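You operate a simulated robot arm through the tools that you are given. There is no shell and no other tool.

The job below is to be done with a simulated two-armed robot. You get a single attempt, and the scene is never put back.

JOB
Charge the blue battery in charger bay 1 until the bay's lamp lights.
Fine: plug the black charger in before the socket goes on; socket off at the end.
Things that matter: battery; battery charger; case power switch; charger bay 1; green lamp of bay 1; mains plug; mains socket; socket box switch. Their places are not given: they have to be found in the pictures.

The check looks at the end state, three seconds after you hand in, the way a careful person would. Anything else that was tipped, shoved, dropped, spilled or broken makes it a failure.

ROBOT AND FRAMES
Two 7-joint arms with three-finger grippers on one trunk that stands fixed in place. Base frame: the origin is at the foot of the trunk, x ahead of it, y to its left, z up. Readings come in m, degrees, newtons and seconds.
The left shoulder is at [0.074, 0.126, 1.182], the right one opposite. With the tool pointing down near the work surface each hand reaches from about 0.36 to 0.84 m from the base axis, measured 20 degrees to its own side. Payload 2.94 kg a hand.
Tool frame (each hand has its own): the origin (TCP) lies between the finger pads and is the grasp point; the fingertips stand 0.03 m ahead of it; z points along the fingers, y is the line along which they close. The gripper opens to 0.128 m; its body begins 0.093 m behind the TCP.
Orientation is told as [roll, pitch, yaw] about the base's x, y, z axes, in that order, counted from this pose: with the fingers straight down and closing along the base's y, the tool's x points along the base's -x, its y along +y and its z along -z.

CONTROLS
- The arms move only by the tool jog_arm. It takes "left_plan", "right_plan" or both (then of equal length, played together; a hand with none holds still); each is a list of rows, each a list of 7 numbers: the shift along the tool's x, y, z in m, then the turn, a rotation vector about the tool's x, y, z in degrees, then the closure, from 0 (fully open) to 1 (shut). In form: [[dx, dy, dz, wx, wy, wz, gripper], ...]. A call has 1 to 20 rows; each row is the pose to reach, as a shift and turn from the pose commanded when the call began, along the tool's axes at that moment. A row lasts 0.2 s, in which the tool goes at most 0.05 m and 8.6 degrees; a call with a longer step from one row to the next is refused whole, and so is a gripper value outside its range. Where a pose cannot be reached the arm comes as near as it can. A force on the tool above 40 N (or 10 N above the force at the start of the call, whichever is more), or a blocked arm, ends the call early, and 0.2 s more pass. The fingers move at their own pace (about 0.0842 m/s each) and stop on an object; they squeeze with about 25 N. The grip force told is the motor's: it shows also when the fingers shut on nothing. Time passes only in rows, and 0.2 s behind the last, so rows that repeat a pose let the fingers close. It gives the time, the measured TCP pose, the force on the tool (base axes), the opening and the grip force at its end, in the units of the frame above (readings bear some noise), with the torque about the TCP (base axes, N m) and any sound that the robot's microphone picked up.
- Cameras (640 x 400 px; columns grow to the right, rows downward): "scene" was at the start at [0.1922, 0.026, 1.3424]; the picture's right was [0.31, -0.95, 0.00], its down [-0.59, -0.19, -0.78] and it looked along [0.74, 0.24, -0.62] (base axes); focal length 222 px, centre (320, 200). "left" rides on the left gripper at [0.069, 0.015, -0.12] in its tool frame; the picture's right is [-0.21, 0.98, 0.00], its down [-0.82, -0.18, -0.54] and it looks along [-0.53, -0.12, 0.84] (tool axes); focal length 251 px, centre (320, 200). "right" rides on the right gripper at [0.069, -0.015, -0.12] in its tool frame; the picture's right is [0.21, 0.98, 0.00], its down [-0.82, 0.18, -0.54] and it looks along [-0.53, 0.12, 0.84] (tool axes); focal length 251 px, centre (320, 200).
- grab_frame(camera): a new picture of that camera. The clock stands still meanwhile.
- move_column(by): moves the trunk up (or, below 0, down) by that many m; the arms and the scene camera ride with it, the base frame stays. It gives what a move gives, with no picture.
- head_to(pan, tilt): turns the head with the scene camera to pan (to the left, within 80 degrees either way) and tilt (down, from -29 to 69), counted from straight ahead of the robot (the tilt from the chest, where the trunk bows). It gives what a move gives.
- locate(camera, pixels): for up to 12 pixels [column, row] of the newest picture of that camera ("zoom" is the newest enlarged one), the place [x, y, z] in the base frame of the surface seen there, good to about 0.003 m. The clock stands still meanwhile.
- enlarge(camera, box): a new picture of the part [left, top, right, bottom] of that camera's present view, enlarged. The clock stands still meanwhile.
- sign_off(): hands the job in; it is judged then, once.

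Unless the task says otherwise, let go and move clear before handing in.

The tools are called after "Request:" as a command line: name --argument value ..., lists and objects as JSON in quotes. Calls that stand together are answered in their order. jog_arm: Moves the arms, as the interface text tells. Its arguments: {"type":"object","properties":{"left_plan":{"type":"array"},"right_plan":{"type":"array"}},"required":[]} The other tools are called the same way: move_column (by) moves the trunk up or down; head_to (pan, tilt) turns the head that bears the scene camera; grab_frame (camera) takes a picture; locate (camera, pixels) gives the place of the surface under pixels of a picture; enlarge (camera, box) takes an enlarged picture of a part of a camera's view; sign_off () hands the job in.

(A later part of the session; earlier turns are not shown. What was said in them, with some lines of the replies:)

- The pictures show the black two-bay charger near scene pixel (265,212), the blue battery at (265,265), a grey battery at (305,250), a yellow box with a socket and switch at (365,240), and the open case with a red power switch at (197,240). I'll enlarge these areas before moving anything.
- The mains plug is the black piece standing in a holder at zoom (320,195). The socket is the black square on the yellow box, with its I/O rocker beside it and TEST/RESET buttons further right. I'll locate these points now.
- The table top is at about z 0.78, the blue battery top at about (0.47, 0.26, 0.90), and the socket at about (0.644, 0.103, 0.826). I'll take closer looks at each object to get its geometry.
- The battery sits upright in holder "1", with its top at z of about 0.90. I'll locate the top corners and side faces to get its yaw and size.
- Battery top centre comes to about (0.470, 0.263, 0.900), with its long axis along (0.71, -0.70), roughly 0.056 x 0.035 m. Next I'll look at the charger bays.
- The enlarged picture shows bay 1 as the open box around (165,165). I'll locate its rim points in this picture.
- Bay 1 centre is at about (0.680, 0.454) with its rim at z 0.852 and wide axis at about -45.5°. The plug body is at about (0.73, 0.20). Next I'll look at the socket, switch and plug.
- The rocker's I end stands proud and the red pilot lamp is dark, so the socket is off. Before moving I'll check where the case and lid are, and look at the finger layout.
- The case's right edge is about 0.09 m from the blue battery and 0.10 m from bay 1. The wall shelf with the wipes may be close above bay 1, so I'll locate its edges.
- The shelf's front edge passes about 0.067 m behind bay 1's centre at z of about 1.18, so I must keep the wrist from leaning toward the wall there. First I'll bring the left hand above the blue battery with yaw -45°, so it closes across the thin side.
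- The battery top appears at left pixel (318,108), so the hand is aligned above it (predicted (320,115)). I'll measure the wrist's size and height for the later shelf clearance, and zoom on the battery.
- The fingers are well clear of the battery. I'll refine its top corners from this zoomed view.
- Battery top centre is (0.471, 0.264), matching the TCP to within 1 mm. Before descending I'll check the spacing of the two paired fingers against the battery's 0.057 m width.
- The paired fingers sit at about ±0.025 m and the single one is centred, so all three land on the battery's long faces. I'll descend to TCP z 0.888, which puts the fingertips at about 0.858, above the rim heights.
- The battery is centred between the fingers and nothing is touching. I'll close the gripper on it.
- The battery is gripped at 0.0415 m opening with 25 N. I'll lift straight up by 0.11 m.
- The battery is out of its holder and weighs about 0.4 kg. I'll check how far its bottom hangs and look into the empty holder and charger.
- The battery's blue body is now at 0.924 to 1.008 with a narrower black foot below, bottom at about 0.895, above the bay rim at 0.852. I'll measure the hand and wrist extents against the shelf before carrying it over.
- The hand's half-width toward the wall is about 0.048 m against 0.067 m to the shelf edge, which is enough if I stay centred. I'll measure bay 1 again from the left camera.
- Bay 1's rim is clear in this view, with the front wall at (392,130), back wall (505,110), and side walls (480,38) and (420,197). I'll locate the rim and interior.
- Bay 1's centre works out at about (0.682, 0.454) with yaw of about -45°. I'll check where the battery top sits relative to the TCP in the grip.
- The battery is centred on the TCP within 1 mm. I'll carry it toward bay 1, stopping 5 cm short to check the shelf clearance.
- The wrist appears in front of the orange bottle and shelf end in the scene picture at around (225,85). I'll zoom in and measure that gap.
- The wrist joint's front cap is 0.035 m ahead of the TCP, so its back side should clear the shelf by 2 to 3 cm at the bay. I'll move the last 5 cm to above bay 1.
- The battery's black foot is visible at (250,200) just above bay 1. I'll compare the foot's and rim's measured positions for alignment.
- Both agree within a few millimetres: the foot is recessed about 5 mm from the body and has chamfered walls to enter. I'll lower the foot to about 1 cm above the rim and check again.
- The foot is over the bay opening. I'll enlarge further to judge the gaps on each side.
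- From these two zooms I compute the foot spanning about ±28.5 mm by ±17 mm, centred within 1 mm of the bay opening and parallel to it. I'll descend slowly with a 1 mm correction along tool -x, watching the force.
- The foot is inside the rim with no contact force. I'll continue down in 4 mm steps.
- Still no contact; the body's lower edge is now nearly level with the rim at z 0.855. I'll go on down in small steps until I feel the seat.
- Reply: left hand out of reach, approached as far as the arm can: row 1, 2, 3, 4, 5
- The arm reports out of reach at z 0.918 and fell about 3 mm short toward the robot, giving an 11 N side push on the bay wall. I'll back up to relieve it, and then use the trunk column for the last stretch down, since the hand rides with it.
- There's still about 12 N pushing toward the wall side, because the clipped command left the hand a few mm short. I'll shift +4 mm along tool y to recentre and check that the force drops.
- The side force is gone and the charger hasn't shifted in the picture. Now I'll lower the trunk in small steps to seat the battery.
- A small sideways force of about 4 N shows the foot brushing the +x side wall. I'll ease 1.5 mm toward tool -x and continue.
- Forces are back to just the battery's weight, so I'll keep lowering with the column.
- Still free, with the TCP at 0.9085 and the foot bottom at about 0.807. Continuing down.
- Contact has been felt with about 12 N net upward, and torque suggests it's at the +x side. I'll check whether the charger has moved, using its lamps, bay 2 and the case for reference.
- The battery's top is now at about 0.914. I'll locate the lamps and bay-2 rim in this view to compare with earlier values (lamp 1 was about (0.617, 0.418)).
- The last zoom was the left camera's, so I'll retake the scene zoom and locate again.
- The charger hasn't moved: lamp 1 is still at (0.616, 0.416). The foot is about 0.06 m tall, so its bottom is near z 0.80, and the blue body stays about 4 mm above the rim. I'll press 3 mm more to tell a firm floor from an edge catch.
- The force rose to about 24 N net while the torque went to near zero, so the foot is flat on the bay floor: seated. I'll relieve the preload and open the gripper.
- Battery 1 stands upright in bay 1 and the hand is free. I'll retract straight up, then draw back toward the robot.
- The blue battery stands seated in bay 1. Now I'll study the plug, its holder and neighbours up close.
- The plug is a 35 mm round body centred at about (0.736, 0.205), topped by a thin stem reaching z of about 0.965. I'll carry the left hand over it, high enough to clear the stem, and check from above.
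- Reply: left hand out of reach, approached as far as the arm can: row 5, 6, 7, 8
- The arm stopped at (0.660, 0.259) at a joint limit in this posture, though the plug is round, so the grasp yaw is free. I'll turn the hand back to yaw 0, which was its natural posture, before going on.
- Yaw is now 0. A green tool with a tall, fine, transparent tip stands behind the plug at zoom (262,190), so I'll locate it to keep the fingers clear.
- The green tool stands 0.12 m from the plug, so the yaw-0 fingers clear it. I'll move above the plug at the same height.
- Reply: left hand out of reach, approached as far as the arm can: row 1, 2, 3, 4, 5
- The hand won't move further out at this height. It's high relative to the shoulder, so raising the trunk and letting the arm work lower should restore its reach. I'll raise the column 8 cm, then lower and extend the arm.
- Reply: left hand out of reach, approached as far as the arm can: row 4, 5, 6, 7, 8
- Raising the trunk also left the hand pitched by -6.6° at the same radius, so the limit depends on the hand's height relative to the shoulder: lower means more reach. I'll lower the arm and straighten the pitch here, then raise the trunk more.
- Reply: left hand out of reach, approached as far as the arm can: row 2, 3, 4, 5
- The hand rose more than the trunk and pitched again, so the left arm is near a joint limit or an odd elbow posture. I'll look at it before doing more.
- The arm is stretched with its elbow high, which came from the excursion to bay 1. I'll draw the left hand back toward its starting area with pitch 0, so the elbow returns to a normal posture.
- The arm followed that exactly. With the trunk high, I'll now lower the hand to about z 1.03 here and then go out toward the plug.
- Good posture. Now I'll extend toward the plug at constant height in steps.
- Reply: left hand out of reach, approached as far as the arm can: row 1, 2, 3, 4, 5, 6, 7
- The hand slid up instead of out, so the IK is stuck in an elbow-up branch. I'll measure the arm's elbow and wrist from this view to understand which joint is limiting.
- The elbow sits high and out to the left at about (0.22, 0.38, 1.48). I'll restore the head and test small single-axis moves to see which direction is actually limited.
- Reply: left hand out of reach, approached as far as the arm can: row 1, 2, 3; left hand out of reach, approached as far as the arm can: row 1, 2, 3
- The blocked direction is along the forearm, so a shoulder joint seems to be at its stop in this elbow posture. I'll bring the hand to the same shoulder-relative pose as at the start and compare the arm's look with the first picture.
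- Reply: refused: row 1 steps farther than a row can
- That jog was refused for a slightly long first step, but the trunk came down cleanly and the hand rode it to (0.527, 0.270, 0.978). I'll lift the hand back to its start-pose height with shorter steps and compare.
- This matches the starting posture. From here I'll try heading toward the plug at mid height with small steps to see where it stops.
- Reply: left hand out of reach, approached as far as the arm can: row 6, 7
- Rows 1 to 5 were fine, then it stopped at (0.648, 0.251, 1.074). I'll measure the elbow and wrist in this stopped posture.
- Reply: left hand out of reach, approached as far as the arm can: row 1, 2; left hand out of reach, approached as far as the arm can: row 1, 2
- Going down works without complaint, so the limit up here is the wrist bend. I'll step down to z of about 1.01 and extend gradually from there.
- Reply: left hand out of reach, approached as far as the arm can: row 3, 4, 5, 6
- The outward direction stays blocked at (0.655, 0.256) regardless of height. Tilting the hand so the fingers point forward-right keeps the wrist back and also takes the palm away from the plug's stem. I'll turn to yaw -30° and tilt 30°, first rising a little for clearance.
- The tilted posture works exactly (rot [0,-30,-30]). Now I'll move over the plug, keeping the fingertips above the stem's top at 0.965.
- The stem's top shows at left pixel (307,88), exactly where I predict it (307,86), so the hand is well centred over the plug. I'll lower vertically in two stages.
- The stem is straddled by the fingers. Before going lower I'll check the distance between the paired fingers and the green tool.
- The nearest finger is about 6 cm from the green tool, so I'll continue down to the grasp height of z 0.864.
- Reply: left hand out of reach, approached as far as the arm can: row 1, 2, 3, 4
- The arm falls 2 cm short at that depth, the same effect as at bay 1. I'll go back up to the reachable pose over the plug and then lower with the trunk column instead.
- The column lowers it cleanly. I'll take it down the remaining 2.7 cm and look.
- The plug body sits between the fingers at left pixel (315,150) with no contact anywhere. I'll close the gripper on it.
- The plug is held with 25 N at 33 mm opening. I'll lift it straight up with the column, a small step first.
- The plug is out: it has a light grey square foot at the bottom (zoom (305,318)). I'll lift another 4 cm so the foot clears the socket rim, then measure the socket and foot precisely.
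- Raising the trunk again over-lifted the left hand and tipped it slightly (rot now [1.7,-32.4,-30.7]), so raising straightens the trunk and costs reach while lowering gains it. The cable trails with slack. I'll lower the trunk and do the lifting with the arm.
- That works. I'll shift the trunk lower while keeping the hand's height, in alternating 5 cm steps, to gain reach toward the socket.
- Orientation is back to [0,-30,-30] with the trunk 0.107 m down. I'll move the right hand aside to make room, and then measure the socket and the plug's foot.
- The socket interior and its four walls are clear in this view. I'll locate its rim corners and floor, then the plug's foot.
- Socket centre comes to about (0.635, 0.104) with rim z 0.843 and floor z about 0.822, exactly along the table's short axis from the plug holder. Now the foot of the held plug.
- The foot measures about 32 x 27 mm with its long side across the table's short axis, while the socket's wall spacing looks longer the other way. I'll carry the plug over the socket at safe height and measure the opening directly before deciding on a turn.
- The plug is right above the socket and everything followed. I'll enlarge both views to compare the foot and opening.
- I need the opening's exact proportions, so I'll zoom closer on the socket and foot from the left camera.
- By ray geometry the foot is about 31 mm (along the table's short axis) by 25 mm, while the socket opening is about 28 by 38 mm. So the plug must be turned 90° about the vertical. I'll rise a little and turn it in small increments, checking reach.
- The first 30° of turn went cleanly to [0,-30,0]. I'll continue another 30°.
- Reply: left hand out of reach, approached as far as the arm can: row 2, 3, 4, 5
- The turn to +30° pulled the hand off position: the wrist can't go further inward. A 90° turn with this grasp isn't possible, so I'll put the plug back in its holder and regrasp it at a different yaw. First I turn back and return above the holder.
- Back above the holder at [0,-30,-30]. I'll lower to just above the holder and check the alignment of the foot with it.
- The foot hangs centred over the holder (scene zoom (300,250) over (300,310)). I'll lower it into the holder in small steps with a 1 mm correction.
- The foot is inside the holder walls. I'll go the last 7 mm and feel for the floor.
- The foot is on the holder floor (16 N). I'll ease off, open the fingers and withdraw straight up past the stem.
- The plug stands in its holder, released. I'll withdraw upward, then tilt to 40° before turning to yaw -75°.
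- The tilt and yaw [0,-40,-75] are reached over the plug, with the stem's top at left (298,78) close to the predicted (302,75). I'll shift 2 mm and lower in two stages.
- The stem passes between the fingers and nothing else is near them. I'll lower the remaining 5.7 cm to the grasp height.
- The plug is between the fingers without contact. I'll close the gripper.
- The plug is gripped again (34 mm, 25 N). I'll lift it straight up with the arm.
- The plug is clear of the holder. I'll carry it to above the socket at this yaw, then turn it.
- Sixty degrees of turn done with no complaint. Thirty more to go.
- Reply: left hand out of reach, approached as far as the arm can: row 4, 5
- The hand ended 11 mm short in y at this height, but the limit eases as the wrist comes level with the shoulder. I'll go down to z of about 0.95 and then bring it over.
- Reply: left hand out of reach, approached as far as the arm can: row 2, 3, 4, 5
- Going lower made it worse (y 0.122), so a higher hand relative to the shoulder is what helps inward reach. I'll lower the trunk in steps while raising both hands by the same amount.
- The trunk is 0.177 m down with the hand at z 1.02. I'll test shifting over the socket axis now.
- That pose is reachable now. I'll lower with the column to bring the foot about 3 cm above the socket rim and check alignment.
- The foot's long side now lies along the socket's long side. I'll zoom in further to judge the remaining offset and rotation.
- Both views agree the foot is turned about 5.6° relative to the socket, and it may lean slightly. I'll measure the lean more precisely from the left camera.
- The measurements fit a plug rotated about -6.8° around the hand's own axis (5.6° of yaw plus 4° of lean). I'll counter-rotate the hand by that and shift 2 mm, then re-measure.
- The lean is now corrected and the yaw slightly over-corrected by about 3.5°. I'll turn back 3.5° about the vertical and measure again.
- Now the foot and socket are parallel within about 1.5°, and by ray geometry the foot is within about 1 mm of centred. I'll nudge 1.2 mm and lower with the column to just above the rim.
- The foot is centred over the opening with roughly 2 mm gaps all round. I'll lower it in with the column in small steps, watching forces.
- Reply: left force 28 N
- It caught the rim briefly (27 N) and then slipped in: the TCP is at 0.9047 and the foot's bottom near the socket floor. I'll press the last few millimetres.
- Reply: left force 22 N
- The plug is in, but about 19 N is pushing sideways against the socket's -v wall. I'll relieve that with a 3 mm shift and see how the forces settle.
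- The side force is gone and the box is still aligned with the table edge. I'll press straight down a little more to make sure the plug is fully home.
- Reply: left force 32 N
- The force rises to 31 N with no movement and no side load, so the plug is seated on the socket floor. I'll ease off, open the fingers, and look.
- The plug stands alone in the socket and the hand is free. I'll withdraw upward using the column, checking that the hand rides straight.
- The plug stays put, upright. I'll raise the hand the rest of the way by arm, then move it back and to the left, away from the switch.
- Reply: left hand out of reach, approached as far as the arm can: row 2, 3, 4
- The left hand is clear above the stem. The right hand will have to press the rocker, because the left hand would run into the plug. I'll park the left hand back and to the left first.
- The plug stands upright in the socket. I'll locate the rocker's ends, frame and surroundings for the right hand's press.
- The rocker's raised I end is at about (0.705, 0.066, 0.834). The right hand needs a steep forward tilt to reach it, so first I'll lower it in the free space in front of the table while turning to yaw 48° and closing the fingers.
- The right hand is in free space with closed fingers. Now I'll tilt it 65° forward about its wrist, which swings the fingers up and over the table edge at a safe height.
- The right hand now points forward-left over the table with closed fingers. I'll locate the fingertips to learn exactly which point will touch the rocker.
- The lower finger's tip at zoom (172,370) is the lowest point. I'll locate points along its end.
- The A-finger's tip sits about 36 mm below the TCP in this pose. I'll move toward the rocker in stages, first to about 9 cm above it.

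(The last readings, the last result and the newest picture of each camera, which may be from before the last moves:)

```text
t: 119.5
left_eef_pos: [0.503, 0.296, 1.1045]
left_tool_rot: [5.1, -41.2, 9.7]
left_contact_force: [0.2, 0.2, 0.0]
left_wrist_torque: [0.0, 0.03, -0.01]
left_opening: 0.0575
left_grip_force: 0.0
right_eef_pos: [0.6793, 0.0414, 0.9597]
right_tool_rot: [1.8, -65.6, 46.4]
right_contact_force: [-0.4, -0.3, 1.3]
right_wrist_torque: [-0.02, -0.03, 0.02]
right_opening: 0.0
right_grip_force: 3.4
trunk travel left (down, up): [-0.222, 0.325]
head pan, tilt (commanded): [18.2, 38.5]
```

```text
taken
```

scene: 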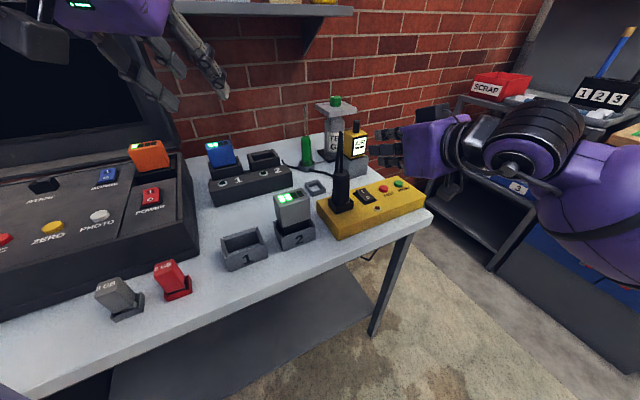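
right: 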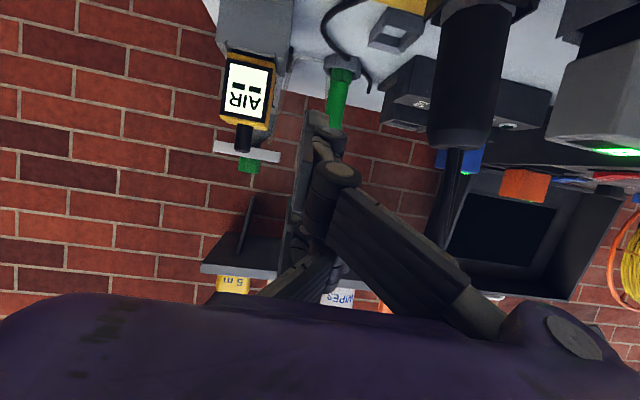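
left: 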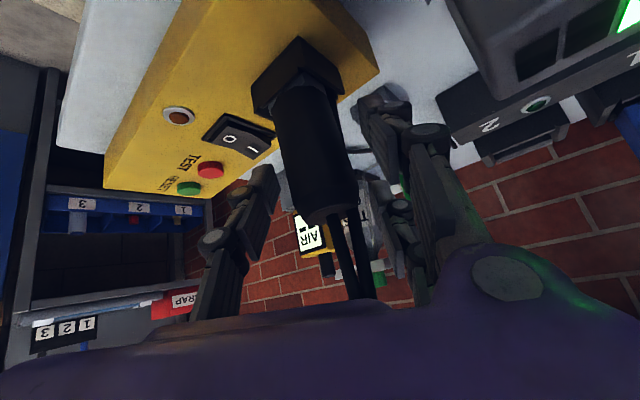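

The approach works and the plug stays about 2 cm clear of the finger links. I'll move on to hover just above the rocker's I end.

Request:
jog_arm --right_plan '[[0.0152, 0.0029, 0.0227, 0, 0, 0, 1], [0.0303, 0.0058, 0.0454, 0, 0, 0, 1], [0.0303, 0.0058, 0.0454, 0, 0, 0, 1]]'

Request:
enlarge --camera "scene" --box '[310, 110, 450, 230]'

Request:
grab_frame --camera "right"

```text
t: 120.3
left_eef_pos: [0.5029, 0.2953, 1.1043]
left_tool_rot: [5.0, -41.2, 9.8]
left_contact_force: [-0.4, -0.4, 0.2]
left_wrist_torque: [0.0, 0.02, 0.0]
left_opening: 0.0577
left_grip_force: 0.0
right_eef_pos: [0.6938, 0.0661, 0.9135]
right_tool_rot: [1.7, -65.7, 46.4]
right_contact_force: [0.1, 0.3, 0.4]
right_wrist_torque: [-0.01, 0.03, 0.0]
right_opening: 0.0
right_grip_force: 3.2
trunk travel left (down, up): [-0.222, 0.325]
head pan, tilt (commanded): [18.2, 38.5]
```

```text
3.33 times, centred on (380, 170) of scene
```

zoom: 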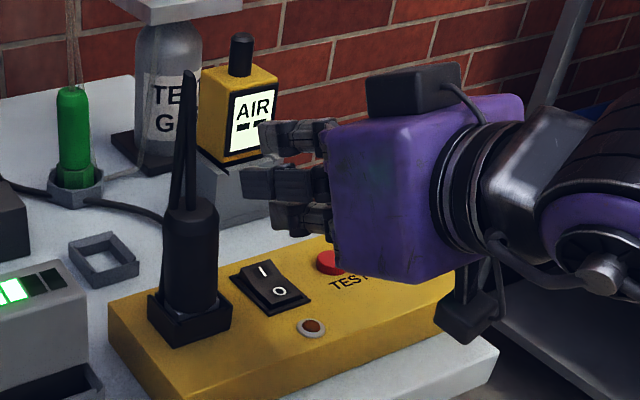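

```text
taken
```

right: 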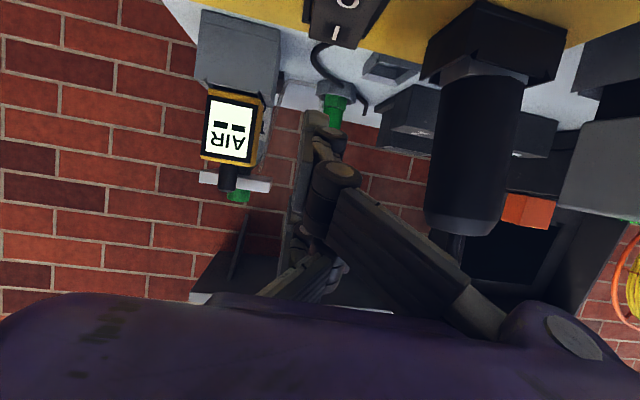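

The fingertips are above and behind the rocker now. I'll locate the lowest fingertip in this view to compute the final offset.

Request:
locate --camera "zoom" --pixels '[[276, 210], [278, 228], [290, 232], [245, 175], [250, 198], [262, 130], [264, 270], [280, 292], [192, 215], [190, 90], [320, 235], [470, 330]]'

Request:
enlarge --camera "right" --box '[260, 0, 420, 180]'

```text
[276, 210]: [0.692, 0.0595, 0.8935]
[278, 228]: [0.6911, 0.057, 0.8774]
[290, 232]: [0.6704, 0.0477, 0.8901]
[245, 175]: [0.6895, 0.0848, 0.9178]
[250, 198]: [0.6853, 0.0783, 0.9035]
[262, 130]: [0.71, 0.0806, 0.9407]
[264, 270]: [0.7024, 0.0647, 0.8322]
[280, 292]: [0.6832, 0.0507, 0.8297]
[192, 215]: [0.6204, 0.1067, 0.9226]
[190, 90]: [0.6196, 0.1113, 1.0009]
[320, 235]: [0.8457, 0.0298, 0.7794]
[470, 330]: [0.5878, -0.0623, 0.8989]
```

```text
2.22 times, centred on (340, 90) of right
```

zoom: 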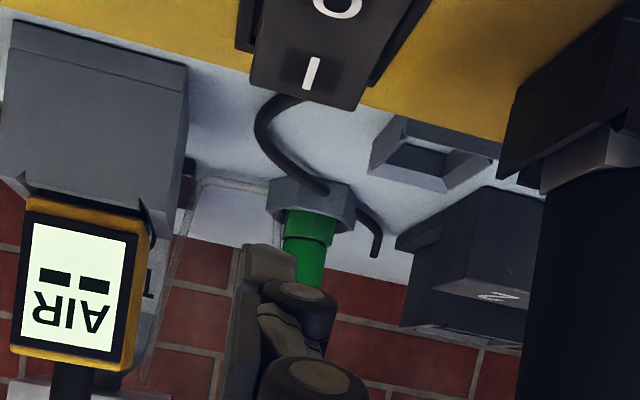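

The two views disagree slightly on the offset, so I'll locate both the fingertip and the I mark directly in the right camera.

Request:
locate --camera "zoom" --pixels '[[312, 75], [305, 103], [290, 95], [335, 10], [265, 252], [285, 255], [250, 255], [270, 275], [245, 300], [340, 60], [255, 60], [268, 248]]'

```text
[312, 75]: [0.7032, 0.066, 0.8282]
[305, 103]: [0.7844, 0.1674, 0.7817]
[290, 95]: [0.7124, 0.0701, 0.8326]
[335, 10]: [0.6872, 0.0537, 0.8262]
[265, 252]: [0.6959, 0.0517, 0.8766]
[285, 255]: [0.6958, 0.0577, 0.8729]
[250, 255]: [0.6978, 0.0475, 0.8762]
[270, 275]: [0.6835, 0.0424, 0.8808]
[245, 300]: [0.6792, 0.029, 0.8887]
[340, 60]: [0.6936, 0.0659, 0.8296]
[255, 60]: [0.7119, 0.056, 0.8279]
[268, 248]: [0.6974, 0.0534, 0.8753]
```

Both locates agree: the tip centre is at (0.697, 0.053, 0.875), and I want it at about (0.706, 0.067) on the I end. I'll shift over and halve the height, checking that it's reachable.

Request:
jog_arm --right_plan '[[0.006, 0.0016, 0.0115, 0, 0, 0, 1], [0.0116, 0.0032, 0.0231, 0, 0, 0, 1], [0.0116, 0.0032, 0.0231, 0, 0, 0, 1]]'

Request:
enlarge --camera "right" --box '[260, 0, 420, 180]'

Request:
enlarge --camera "scene" --box '[330, 130, 420, 220]'

```text
t: 121.2
left_eef_pos: [0.5039, 0.2954, 1.1049]
left_tool_rot: [5.0, -41.3, 9.8]
left_contact_force: [-0.4, 0.0, 0.0]
left_wrist_torque: [-0.01, 0.0, -0.02]
left_opening: 0.0578
left_grip_force: 0.0
right_eef_pos: [0.7015, 0.0801, 0.894]
right_tool_rot: [1.6, -65.7, 46.4]
right_contact_force: [0.2, 0.6, -0.5]
right_wrist_torque: [0.01, 0.0, -0.02]
right_opening: 0.0002
right_grip_force: 3.2
trunk travel left (down, up): [-0.222, 0.325]
head pan, tilt (commanded): [18.2, 38.5]
```

```text
2.22 times, centred on (340, 90) of right
```

zoom: 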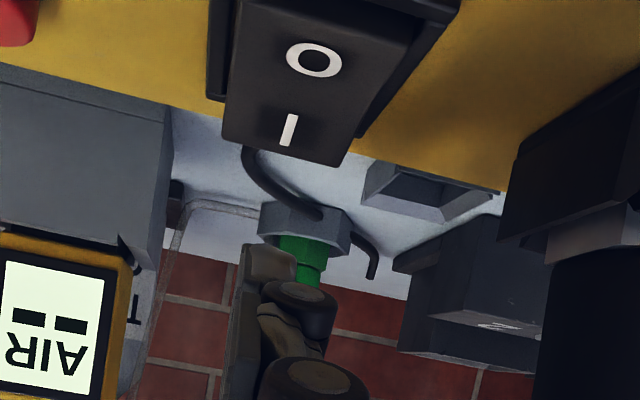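

```text
4.44 times, centred on (375, 175) of scene
```

zoom: 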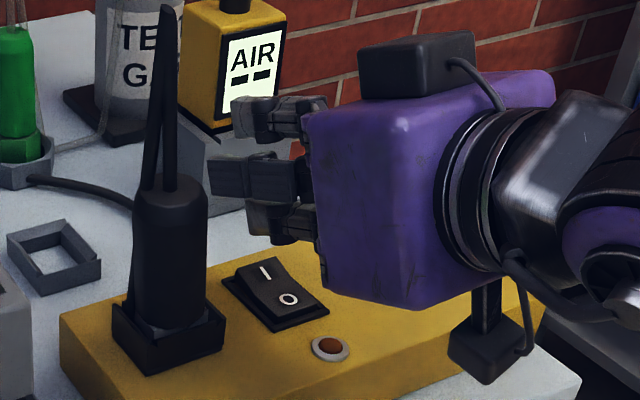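

The tip is poised about 2 cm above the I end with no reach complaint. I'll check how low the hand body and its camera are before pressing.

Request:
locate --camera "zoom" --pixels '[[325, 283], [400, 305], [450, 300], [460, 365], [485, 380], [255, 215], [262, 235], [250, 205], [285, 238], [265, 272], [310, 235], [245, 115]]'

Request:
enlarge --camera "right" --box '[260, 0, 420, 180]'

Request:
locate --camera "zoom" --pixels '[[287, 130], [268, 250], [250, 252], [287, 256], [240, 300], [270, 140], [310, 150], [312, 60], [285, 110], [20, 20]]'

```text
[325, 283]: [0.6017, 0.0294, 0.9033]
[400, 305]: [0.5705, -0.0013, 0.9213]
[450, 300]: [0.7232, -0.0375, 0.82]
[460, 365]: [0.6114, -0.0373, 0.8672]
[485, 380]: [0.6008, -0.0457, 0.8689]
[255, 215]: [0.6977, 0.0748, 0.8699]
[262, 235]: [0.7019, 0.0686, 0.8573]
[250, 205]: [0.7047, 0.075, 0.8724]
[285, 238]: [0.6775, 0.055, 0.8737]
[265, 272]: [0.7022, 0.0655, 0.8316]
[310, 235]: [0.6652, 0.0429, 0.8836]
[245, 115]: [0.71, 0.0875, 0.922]
```

```text
2.22 times, centred on (340, 90) of right
```

zoom: 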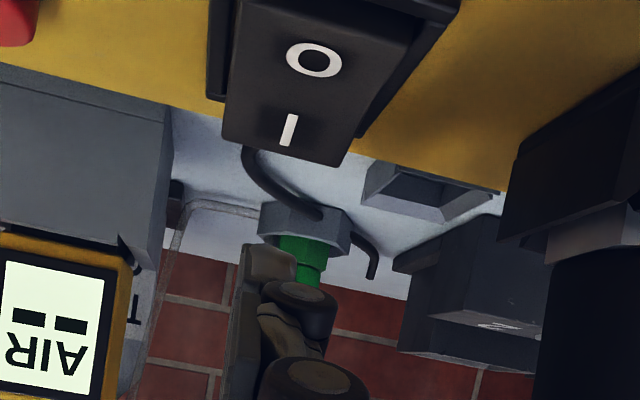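

```text
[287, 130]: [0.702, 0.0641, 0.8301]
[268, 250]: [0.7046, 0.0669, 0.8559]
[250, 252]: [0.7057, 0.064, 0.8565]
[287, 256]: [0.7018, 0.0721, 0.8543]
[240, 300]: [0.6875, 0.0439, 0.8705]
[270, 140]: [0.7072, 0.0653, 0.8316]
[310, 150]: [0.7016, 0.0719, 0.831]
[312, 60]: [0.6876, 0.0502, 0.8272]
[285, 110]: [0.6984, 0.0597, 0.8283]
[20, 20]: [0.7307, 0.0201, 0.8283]
```

The tip is right above the I end at (0.7046, 0.067, 0.856) and the hand body has plenty of room. I'll press straight down gently, listening for a click.

Request:
jog_arm --right_plan '[[0.0109, 0, 0.0049, 0, 0, 0, 1], [0.0182, 0, 0.0082, 0, 0, 0, 1], [0.0219, 0, 0.0098, 0, 0, 0, 1], [0.0246, 0, 0.0111, 0, 0, 0, 1], [0.0246, 0, 0.0111, 0, 0, 0, 1]]'

Request:
enlarge --camera "scene" --box '[330, 130, 420, 220]'

```text
t: 122.3
left_eef_pos: [0.5029, 0.2967, 1.1051]
left_tool_rot: [5.0, -41.2, 9.7]
left_contact_force: [0.1, -0.4, 0.2]
left_wrist_torque: [-0.02, -0.05, -0.04]
left_opening: 0.0577
left_grip_force: 0.0
right_eef_pos: [0.7005, 0.0811, 0.8677]
right_tool_rot: [1.6, -65.9, 46.5]
right_contact_force: [0.3, 2.2, 6.0]
right_wrist_torque: [0.02, -0.09, 0.01]
right_opening: 0.0
right_grip_force: 2.7
trunk travel left (down, up): [-0.222, 0.325]
head pan, tilt (commanded): [18.2, 38.5]
```

```text
4.44 times, centred on (375, 175) of scene
```

zoom: 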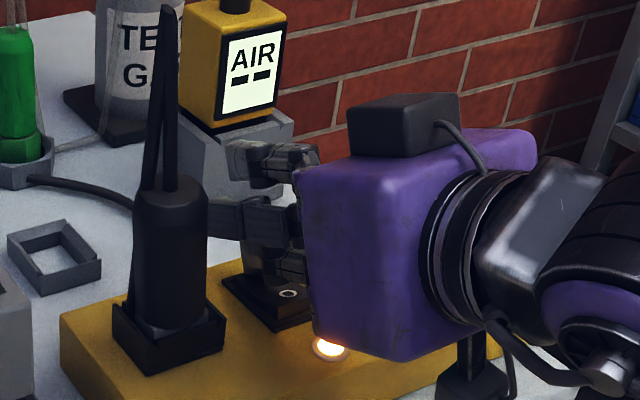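

The pilot lamp at (330,348) is now glowing, so the socket is on. I'll lift the finger and check the charger and the battery's bars.

Request:
jog_arm --right_plan '[[-0.0182, 0, -0.0082, 0, 0, 0, 1], [-0.0365, 0, -0.0164, 0, 0, 0, 1], [-0.0456, 0, -0.0205, 0, 0, 0, 1]]'

Request:
enlarge --camera "scene" --box '[190, 125, 300, 215]'

Request:
enlarge --camera "scene" --box '[320, 150, 420, 240]'

```text
t: 123.2
left_eef_pos: [0.5034, 0.2954, 1.105]
left_tool_rot: [5.0, -41.2, 9.7]
left_contact_force: [-0.5, 0.4, -0.1]
left_wrist_torque: [-0.04, 0.03, -0.02]
left_opening: 0.0575
left_grip_force: 0.0
right_eef_pos: [0.6993, 0.0796, 0.9165]
right_tool_rot: [1.8, -65.7, 46.5]
right_contact_force: [-0.3, -0.1, -0.4]
right_wrist_torque: [0.01, 0.0, -0.02]
right_opening: 0.0
right_grip_force: 3.2
trunk travel left (down, up): [-0.222, 0.325]
head pan, tilt (commanded): [18.2, 38.5]
```

```text
4.44 times, centred on (245, 170) of scene
```

zoom: 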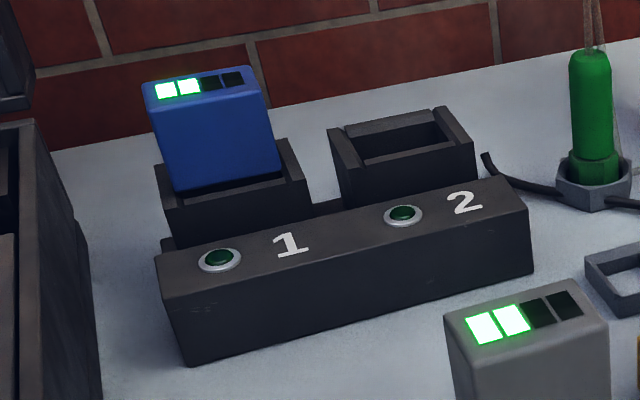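

```text
4.44 times, centred on (370, 195) of scene
```

zoom: 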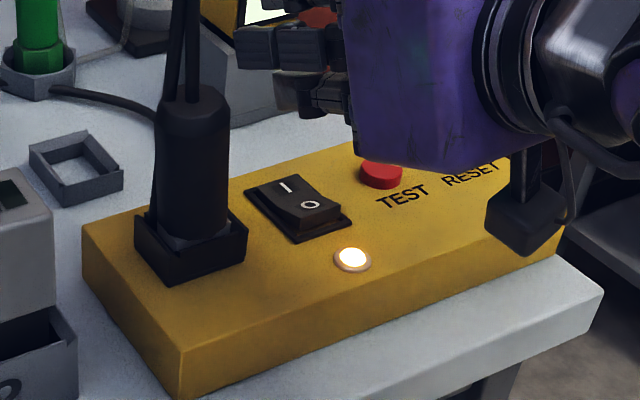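

The rocker is flipped and the pilot is lit. The battery still shows 2 bars, so I'll let time pass while moving the fingertip above the O end ready for switching off.

Request:
jog_arm --right_plan '[[0.0053, 0, -0.0117, 0, 0, 0, 1], [0.0106, -0.0003, -0.0234, 0, 0, 0, 1], [0.0106, -0.0003, -0.0234, 0, 0, 0, 1], [0.0106, -0.0003, -0.0234, 0, 0, 0, 1], [0.0106, -0.0003, -0.0234, 0, 0, 0, 1], [0.0106, -0.0003, -0.0234, 0, 0, 0, 1], [0.0106, -0.0003, -0.0234, 0, 0, 0, 1], [0.0106, -0.0003, -0.0234, 0, 0, 0, 1], [0.0106, -0.0003, -0.0234, 0, 0, 0, 1], [0.0106, -0.0003, -0.0234, 0, 0, 0, 1], [0.0106, -0.0003, -0.0234, 0, 0, 0, 1], [0.0106, -0.0003, -0.0234, 0, 0, 0, 1], [0.0106, -0.0003, -0.0234, 0, 0, 0, 1], [0.0106, -0.0003, -0.0234, 0, 0, 0, 1], [0.0106, -0.0003, -0.0234, 0, 0, 0, 1]]'

Request:
enlarge --camera "scene" --box '[190, 125, 300, 215]'

```text
t: 126.3
left_eef_pos: [0.5038, 0.2956, 1.1039]
left_tool_rot: [5.1, -41.2, 9.7]
left_contact_force: [-0.7, -0.3, 0.0]
left_wrist_torque: [0.0, -0.02, -0.04]
left_opening: 0.0577
left_grip_force: 0.0
right_eef_pos: [0.6831, 0.0605, 0.9168]
right_tool_rot: [1.7, -65.7, 46.4]
right_contact_force: [0.5, 0.7, -0.6]
right_wrist_torque: [0.02, -0.01, -0.01]
right_opening: 0.0
right_grip_force: 3.1
trunk travel left (down, up): [-0.222, 0.325]
head pan, tilt (commanded): [18.2, 38.5]
```

```text
4.44 times, centred on (245, 170) of scene
```

zoom: 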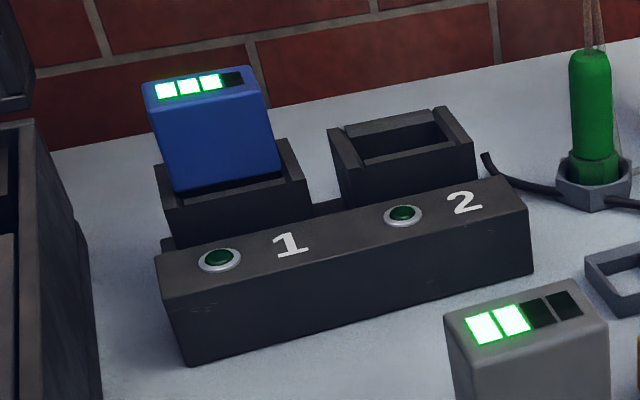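

The battery is charging: it now shows 3 bars. I'll keep waiting until the lamp of bay 1 lights.

Request:
jog_arm --right_plan '[[0, 0, 0, 0, 0, 0, 1], [0, 0, 0, 0, 0, 0, 1], [0, 0, 0, 0, 0, 0, 1], [0, 0, 0, 0, 0, 0, 1], [0, 0, 0, 0, 0, 0, 1], [0, 0, 0, 0, 0, 0, 1], [0, 0, 0, 0, 0, 0, 1], [0, 0, 0, 0, 0, 0, 1], [0, 0, 0, 0, 0, 0, 1], [0, 0, 0, 0, 0, 0, 1], [0, 0, 0, 0, 0, 0, 1], [0, 0, 0, 0, 0, 0, 1], [0, 0, 0, 0, 0, 0, 1], [0, 0, 0, 0, 0, 0, 1], [0, 0, 0, 0, 0, 0, 1]]'

Request:
enlarge --camera "scene" --box '[190, 125, 300, 215]'

```text
t: 129.6
left_eef_pos: [0.5044, 0.2951, 1.1039]
left_tool_rot: [5.1, -41.2, 9.6]
left_contact_force: [-0.4, 0.2, -1.0]
left_wrist_torque: [0.0, -0.01, 0.01]
left_opening: 0.0577
left_grip_force: 0.0
right_eef_pos: [0.6836, 0.0619, 0.9173]
right_tool_rot: [1.7, -65.7, 46.4]
right_contact_force: [-0.5, 0.7, -0.4]
right_wrist_torque: [0.03, 0.0, 0.0]
right_opening: 0.0
right_grip_force: 3.0
trunk travel left (down, up): [-0.222, 0.325]
head pan, tilt (commanded): [18.2, 38.5]
```

```text
4.44 times, centred on (245, 170) of scene
```

zoom: 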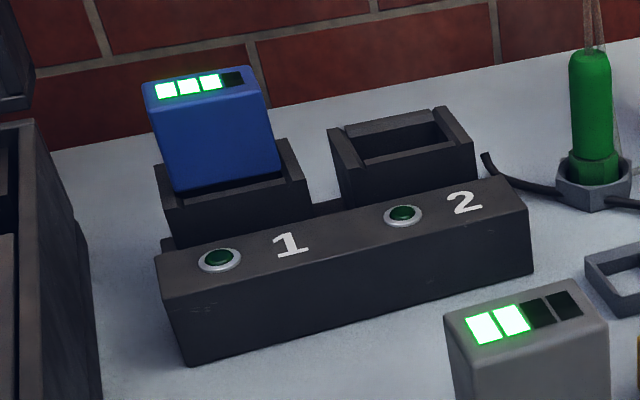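

Still 3 bars and the lamp is dark, so I'll wait another few seconds.

Request:
jog_arm --right_plan '[[0, 0, 0, 0, 0, 0, 1], [0, 0, 0, 0, 0, 0, 1], [0, 0, 0, 0, 0, 0, 1], [0, 0, 0, 0, 0, 0, 1], [0, 0, 0, 0, 0, 0, 1], [0, 0, 0, 0, 0, 0, 1], [0, 0, 0, 0, 0, 0, 1], [0, 0, 0, 0, 0, 0, 1], [0, 0, 0, 0, 0, 0, 1], [0, 0, 0, 0, 0, 0, 1], [0, 0, 0, 0, 0, 0, 1], [0, 0, 0, 0, 0, 0, 1], [0, 0, 0, 0, 0, 0, 1], [0, 0, 0, 0, 0, 0, 1], [0, 0, 0, 0, 0, 0, 1]]'

Request:
enlarge --camera "scene" --box '[190, 125, 300, 215]'

```text
t: 132.8
left_eef_pos: [0.5034, 0.2954, 1.1054]
left_tool_rot: [5.0, -41.3, 9.6]
left_contact_force: [-0.6, 0.6, 0.7]
left_wrist_torque: [0.0, 0.02, 0.0]
left_opening: 0.0577
left_grip_force: 0.1
right_eef_pos: [0.6831, 0.0597, 0.9168]
right_tool_rot: [1.8, -65.7, 46.4]
right_contact_force: [-0.5, 0.3, -0.8]
right_wrist_torque: [0.03, 0.02, -0.01]
right_opening: 0.0
right_grip_force: 2.8
trunk travel left (down, up): [-0.222, 0.325]
head pan, tilt (commanded): [18.2, 38.5]
```

```text
4.44 times, centred on (245, 170) of scene
```

zoom: 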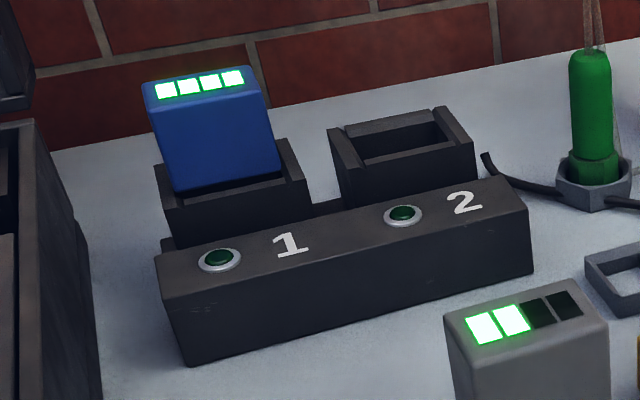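

The battery shows all 4 bars, but the bay-1 lamp is still dark, so I'll keep waiting.

Request:
jog_arm --right_plan '[[0, 0, 0, 0, 0, 0, 1], [0, 0, 0, 0, 0, 0, 1], [0, 0, 0, 0, 0, 0, 1], [0, 0, 0, 0, 0, 0, 1], [0, 0, 0, 0, 0, 0, 1], [0, 0, 0, 0, 0, 0, 1], [0, 0, 0, 0, 0, 0, 1], [0, 0, 0, 0, 0, 0, 1], [0, 0, 0, 0, 0, 0, 1], [0, 0, 0, 0, 0, 0, 1], [0, 0, 0, 0, 0, 0, 1], [0, 0, 0, 0, 0, 0, 1]]'

Request:
enlarge --camera "scene" --box '[190, 125, 300, 215]'

```text
t: 135.3
left_eef_pos: [0.5036, 0.2964, 1.1046]
left_tool_rot: [5.0, -41.2, 9.8]
left_contact_force: [0.4, -0.1, 0.1]
left_wrist_torque: [0.0, 0.03, 0.0]
left_opening: 0.0572
left_grip_force: 0.0
right_eef_pos: [0.6837, 0.0599, 0.9171]
right_tool_rot: [1.8, -65.7, 46.4]
right_contact_force: [-0.3, 0.3, 0.4]
right_wrist_torque: [-0.01, 0.0, -0.02]
right_opening: 0.0001
right_grip_force: 3.3
trunk travel left (down, up): [-0.222, 0.325]
head pan, tilt (commanded): [18.2, 38.5]
```

```text
4.44 times, centred on (245, 170) of scene
```

zoom: 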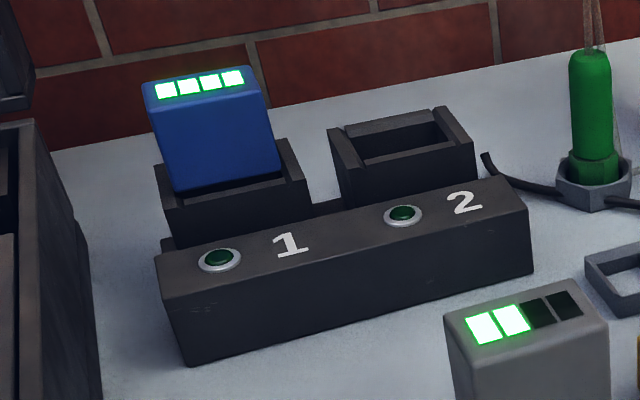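

Four bars, and the lamp is still not lit. I'll wait on in further intervals.

Request:
jog_arm --right_plan '[[0, 0, 0, 0, 0, 0, 1], [0, 0, 0, 0, 0, 0, 1], [0, 0, 0, 0, 0, 0, 1], [0, 0, 0, 0, 0, 0, 1], [0, 0, 0, 0, 0, 0, 1], [0, 0, 0, 0, 0, 0, 1], [0, 0, 0, 0, 0, 0, 1], [0, 0, 0, 0, 0, 0, 1], [0, 0, 0, 0, 0, 0, 1], [0, 0, 0, 0, 0, 0, 1], [0, 0, 0, 0, 0, 0, 1], [0, 0, 0, 0, 0, 0, 1], [0, 0, 0, 0, 0, 0, 1], [0, 0, 0, 0, 0, 0, 1], [0, 0, 0, 0, 0, 0, 1]]'

Request:
enlarge --camera "scene" --box '[190, 125, 300, 215]'

```text
t: 138.6
left_eef_pos: [0.5035, 0.2949, 1.1037]
left_tool_rot: [5.0, -41.1, 9.7]
left_contact_force: [0.6, -0.7, -0.5]
left_wrist_torque: [0.02, 0.03, 0.01]
left_opening: 0.0576
left_grip_force: 0.0
right_eef_pos: [0.6831, 0.0601, 0.9174]
right_tool_rot: [1.8, -65.7, 46.4]
right_contact_force: [-0.1, -0.2, -0.3]
right_wrist_torque: [0.02, 0.01, 0.0]
right_opening: 0.0
right_grip_force: 2.8
trunk travel left (down, up): [-0.222, 0.325]
head pan, tilt (commanded): [18.2, 38.5]
```

```text
4.44 times, centred on (245, 170) of scene
```

zoom: 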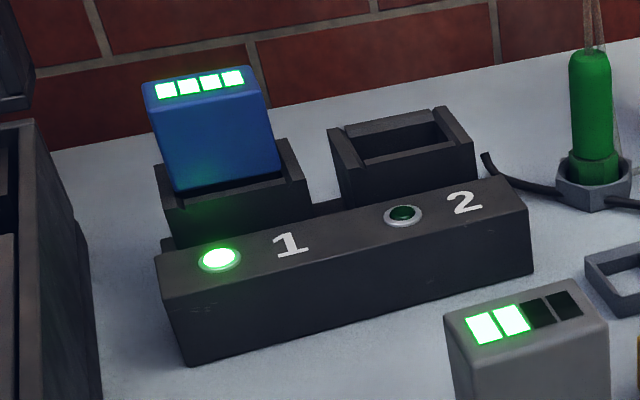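

The green lamp of bay 1 is lit. Now I'll check that the fingertip is over the O end before switching the socket off.

Request:
enlarge --camera "right" --box '[240, 0, 420, 180]'

Request:
enlarge --camera "scene" --box '[330, 150, 420, 230]'

Request:
locate --camera "zoom" --pixels '[[250, 190], [278, 212], [240, 182], [285, 225], [255, 215], [212, 115], [225, 120], [215, 100], [240, 130], [310, 195]]'

```text
2.22 times, centred on (330, 90) of right
```

zoom: 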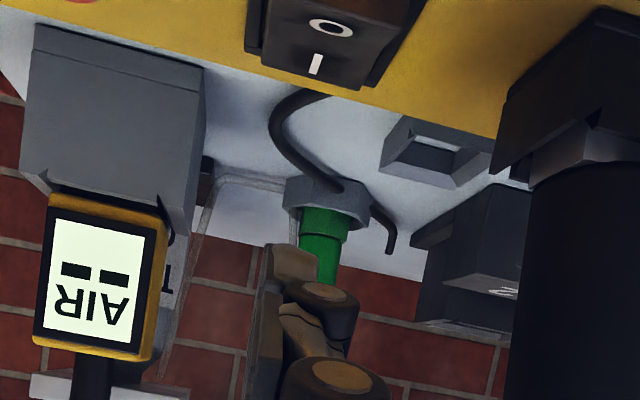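

```text
5.00 times, centred on (375, 190) of scene
```

zoom: 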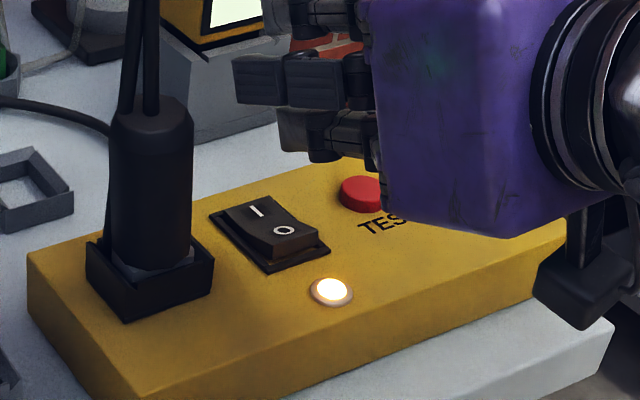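

```text
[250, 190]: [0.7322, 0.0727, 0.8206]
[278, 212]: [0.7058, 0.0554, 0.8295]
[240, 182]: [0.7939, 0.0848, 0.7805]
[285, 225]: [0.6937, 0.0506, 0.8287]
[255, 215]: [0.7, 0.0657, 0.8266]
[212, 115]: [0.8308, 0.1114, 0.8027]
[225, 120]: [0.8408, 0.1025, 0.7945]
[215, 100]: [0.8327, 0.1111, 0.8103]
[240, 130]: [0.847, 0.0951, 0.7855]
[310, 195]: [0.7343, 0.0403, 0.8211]
```

I'll locate the O mark, its near edge and the fingertip in this zoom.

Request:
locate --camera "zoom" --pixels '[[258, 210], [283, 230], [272, 248], [300, 238], [290, 240], [268, 232], [284, 120], [286, 148], [300, 152], [235, 75], [240, 100], [262, 260]]'

Request:
enlarge --camera "right" --box '[240, 0, 420, 180]'

Request:
locate --camera "zoom" --pixels '[[330, 28], [316, 65], [290, 252], [275, 252], [310, 258], [300, 10], [360, 15], [340, 80]]'

```text
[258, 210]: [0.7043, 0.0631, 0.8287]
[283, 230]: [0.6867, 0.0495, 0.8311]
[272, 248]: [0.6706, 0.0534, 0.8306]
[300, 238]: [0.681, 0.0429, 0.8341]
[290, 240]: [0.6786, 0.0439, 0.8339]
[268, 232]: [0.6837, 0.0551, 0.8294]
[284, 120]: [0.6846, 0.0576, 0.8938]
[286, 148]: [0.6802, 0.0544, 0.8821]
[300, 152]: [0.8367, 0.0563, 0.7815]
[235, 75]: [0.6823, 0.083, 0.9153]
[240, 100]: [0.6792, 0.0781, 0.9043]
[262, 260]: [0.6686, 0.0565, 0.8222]
```

```text
2.22 times, centred on (330, 90) of right
```

zoom: 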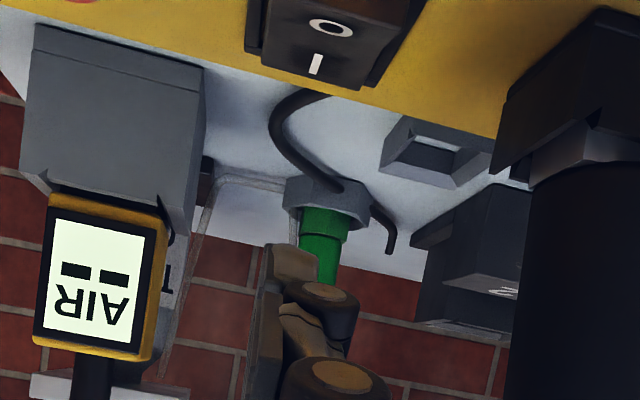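

```text
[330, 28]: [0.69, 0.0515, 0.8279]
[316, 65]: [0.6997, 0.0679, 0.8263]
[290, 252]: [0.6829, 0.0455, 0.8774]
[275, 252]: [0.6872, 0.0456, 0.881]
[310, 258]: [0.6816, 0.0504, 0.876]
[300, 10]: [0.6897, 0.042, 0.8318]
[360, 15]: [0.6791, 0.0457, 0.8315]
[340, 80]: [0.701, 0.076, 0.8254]
```

The tip at (0.683, 0.046) is right over the raised O end. I'll press straight down to switch the socket off.

Request:
jog_arm --right_plan '[[0.0137, 0, 0.0062, 0, 0, 0, 1], [0.0274, 0, 0.0123, 0, 0, 0, 1], [0.0365, 0, 0.0164, 0, 0, 0, 1], [0.0411, 0, 0.0185, 0, 0, 0, 1], [0.0447, 0, 0.0201, 0, 0, 0, 1], [0.0447, 0, 0.0201, 0, 0, 0, 1]]'

Request:
enlarge --camera "scene" --box '[330, 150, 420, 230]'

```text
t: 139.9
left_eef_pos: [0.5029, 0.2966, 1.1043]
left_tool_rot: [5.0, -41.2, 9.8]
left_contact_force: [0.3, 0.4, -0.6]
left_wrist_torque: [-0.01, 0.0, 0.01]
left_opening: 0.0577
left_grip_force: 0.0
right_eef_pos: [0.6838, 0.0614, 0.8724]
right_tool_rot: [1.5, -65.9, 46.6]
right_contact_force: [-3.4, -5.7, 12.0]
right_wrist_torque: [-0.31, 0.08, 0.02]
right_opening: 0.0002
right_grip_force: 2.7
trunk travel left (down, up): [-0.222, 0.325]
head pan, tilt (commanded): [18.2, 38.5]
```

```text
5.00 times, centred on (375, 190) of scene
```

zoom: 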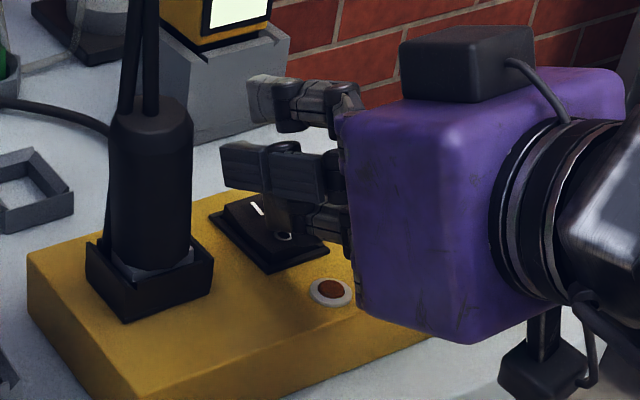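

The pilot lamp has gone dark, so the socket is off. I'll lift the finger straight up and check the scene.

Request:
jog_arm --right_plan '[[-0.0182, 0, -0.0082, 0, 0, 0, 1], [-0.0365, 0, -0.0164, 0, 0, 0, 1], [-0.0502, 0, -0.0226, 0, 0, 0, 1], [-0.0502, 0, -0.0226, 0, 0, 0, 1]]'

Request:
enlarge --camera "scene" --box '[310, 150, 440, 240]'

Request:
enlarge --camera "scene" --box '[190, 125, 300, 215]'

```text
t: 140.9
left_eef_pos: [0.5032, 0.2946, 1.1042]
left_tool_rot: [5.0, -41.1, 9.7]
left_contact_force: [0.1, 0.6, -0.2]
left_wrist_torque: [0.02, -0.02, 0.04]
left_opening: 0.0575
left_grip_force: 0.2
right_eef_pos: [0.6829, 0.0603, 0.9226]
right_tool_rot: [1.8, -65.7, 46.4]
right_contact_force: [-0.2, 0.4, -0.2]
right_wrist_torque: [-0.05, 0.01, -0.01]
right_opening: 0.0001
right_grip_force: 2.9
trunk travel left (down, up): [-0.222, 0.325]
head pan, tilt (commanded): [18.2, 38.5]
```

```text
4.44 times, centred on (375, 195) of scene
```

zoom: 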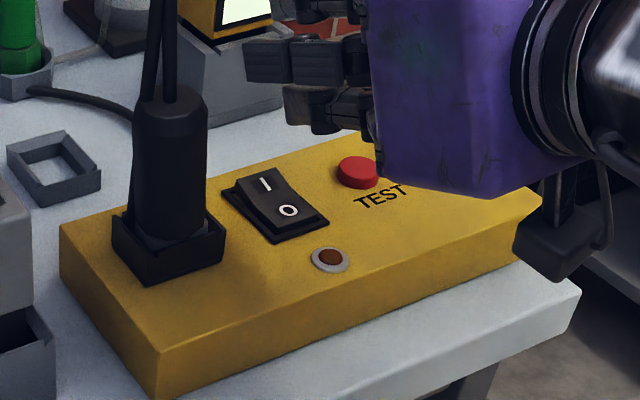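

```text
4.44 times, centred on (245, 170) of scene
```

zoom: 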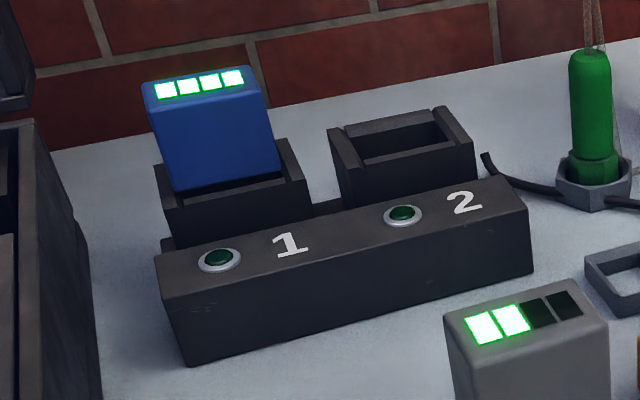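

The rocker is back on O, the pilot is dark, the battery holds 4 bars, and the bay lamp went out with the power. I'll retreat the right hand up and back along the way it came.

Request:
jog_arm --right_plan '[[-0.0188, -0.0052, -0.0269, 0, 0, 0, 1], [-0.0377, -0.0104, -0.0538, 0, 0, 0, 1], [-0.0565, -0.0156, -0.0807, 0, 0, 0, 1], [-0.0754, -0.0208, -0.1076, 0, 0, 0, 1], [-0.0942, -0.026, -0.1345, 0, 0, 0, 1], [-0.0942, -0.026, -0.1345, 0, 0, 0, 1]]'

Request:
jog_arm --right_plan '[[0, 0, -0.04, 0, 0, 0, 0.8], [0, 0, -0.08, 0, 0, 0, 0.6], [0, 0, -0.12, 0, 0, 0, 0.4], [0, 0, -0.12, 0, 0, 0, 0.4]]'

Request:
grab_frame --camera "scene"

```text
t: 142.3
left_eef_pos: [0.5052, 0.2951, 1.1036]
left_tool_rot: [5.1, -41.1, 9.7]
left_contact_force: [0.7, 0.0, -0.4]
left_wrist_torque: [-0.02, 0.0, -0.03]
left_opening: 0.0575
left_grip_force: 0.1
right_eef_pos: [0.6498, -0.0209, 1.064]
right_tool_rot: [1.8, -65.6, 46.4]
right_contact_force: [-0.1, 0.4, -0.7]
right_wrist_torque: [0.02, -0.02, 0.0]
right_opening: 0.0001
right_grip_force: 3.0
trunk travel left (down, up): [-0.222, 0.325]
head pan, tilt (commanded): [18.2, 38.5]
```

```text
t: 143.3
left_eef_pos: [0.5039, 0.2956, 1.1048]
left_tool_rot: [5.0, -41.0, 9.7]
left_contact_force: [0.2, -0.3, 0.0]
left_wrist_torque: [0.02, 0.02, 0.0]
left_opening: 0.0577
left_grip_force: 0.1
right_eef_pos: [0.577, -0.1011, 1.1119]
right_tool_rot: [1.8, -65.6, 46.4]
right_contact_force: [-0.3, 1.1, 0.1]
right_wrist_torque: [0.01, -0.01, 0.03]
right_opening: 0.077
right_grip_force: 0.1
trunk travel left (down, up): [-0.222, 0.325]
head pan, tilt (commanded): [18.2, 38.5]
```

```text
taken
```

scene: 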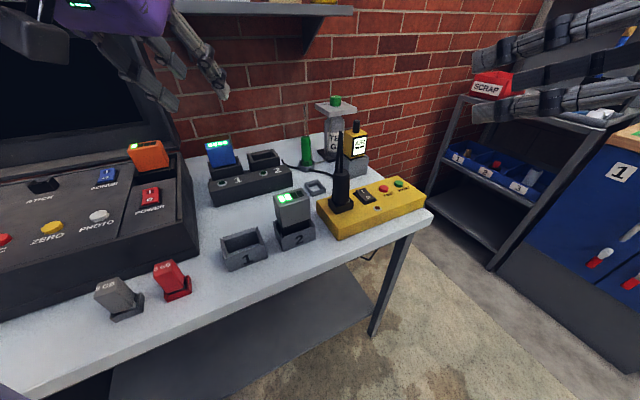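

Both hands are clear. I'll do a final check of the whole scene for anything out of place.

Request:
enlarge --camera "scene" --box '[190, 110, 440, 270]'

Request:
locate --camera "zoom" --pixels '[[119, 188], [200, 165], [262, 245], [480, 247], [85, 90], [385, 150], [300, 120], [440, 115], [447, 215], [325, 195], [140, 345], [475, 220]]'

Request:
enlarge --camera "scene" --box '[0, 110, 240, 340]'

```text
2.50 times, centred on (315, 190) of scene
```

zoom: 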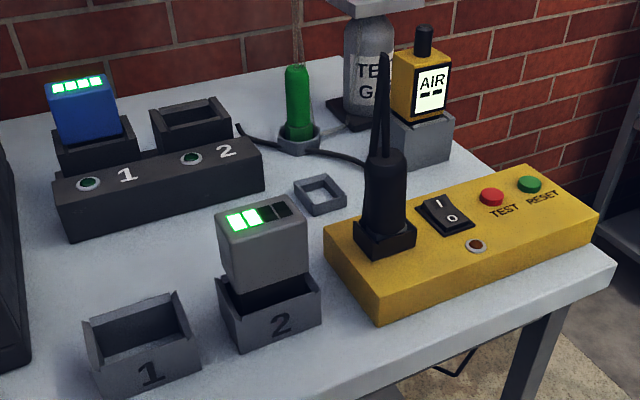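

```text
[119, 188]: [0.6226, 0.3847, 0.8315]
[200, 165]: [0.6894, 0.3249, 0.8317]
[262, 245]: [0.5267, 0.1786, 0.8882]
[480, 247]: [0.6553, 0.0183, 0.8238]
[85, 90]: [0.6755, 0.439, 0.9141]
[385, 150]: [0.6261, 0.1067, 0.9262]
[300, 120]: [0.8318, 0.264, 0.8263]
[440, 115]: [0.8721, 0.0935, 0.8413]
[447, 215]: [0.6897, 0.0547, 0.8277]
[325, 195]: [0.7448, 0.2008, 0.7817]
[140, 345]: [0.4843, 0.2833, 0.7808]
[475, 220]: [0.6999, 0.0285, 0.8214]
```

```text
1.74 times, centred on (120, 225) of scene
```

zoom: 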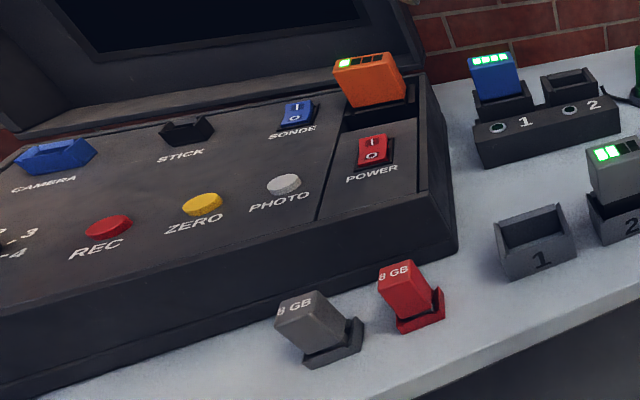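

The blue battery sits in bay 1 with 4 bars, and its lamp lit before I switched off. The plug stands in the socket, the rocker is on O with the pilot dark, and every other object looks untouched. Both hands are clear, so I'm handing in.

Request:
sign_off

```text
The job is handed in.
```

The blue battery is charged. It sits in charger bay 1 showing 4 of 4 bars, and the bay's green lamp lit before I switched off.

- **Order:** I seated the battery first, then plugged the charger in. Only after that did I switch the socket on; its pilot lamp lit and charging took about 15 seconds.
- **End state:** The socket is off. The rocker is on O, the pilot lamp is dark, and the bay lamp went out with the power. The plug is still in the socket, which the job did not rule out.
- **Plug:** It had to be turned 90° to fit the socket. I put it back in its holder once to take a new grip. When it went in, it caught the socket rim briefly at about 27 N and then slipped home.
- **Everything else:** In the last pictures nothing else had been tipped or moved, including the case and its power switch, which I did not touch. Both hands were open and clear when I handed in.

I have not seen the result of the check.
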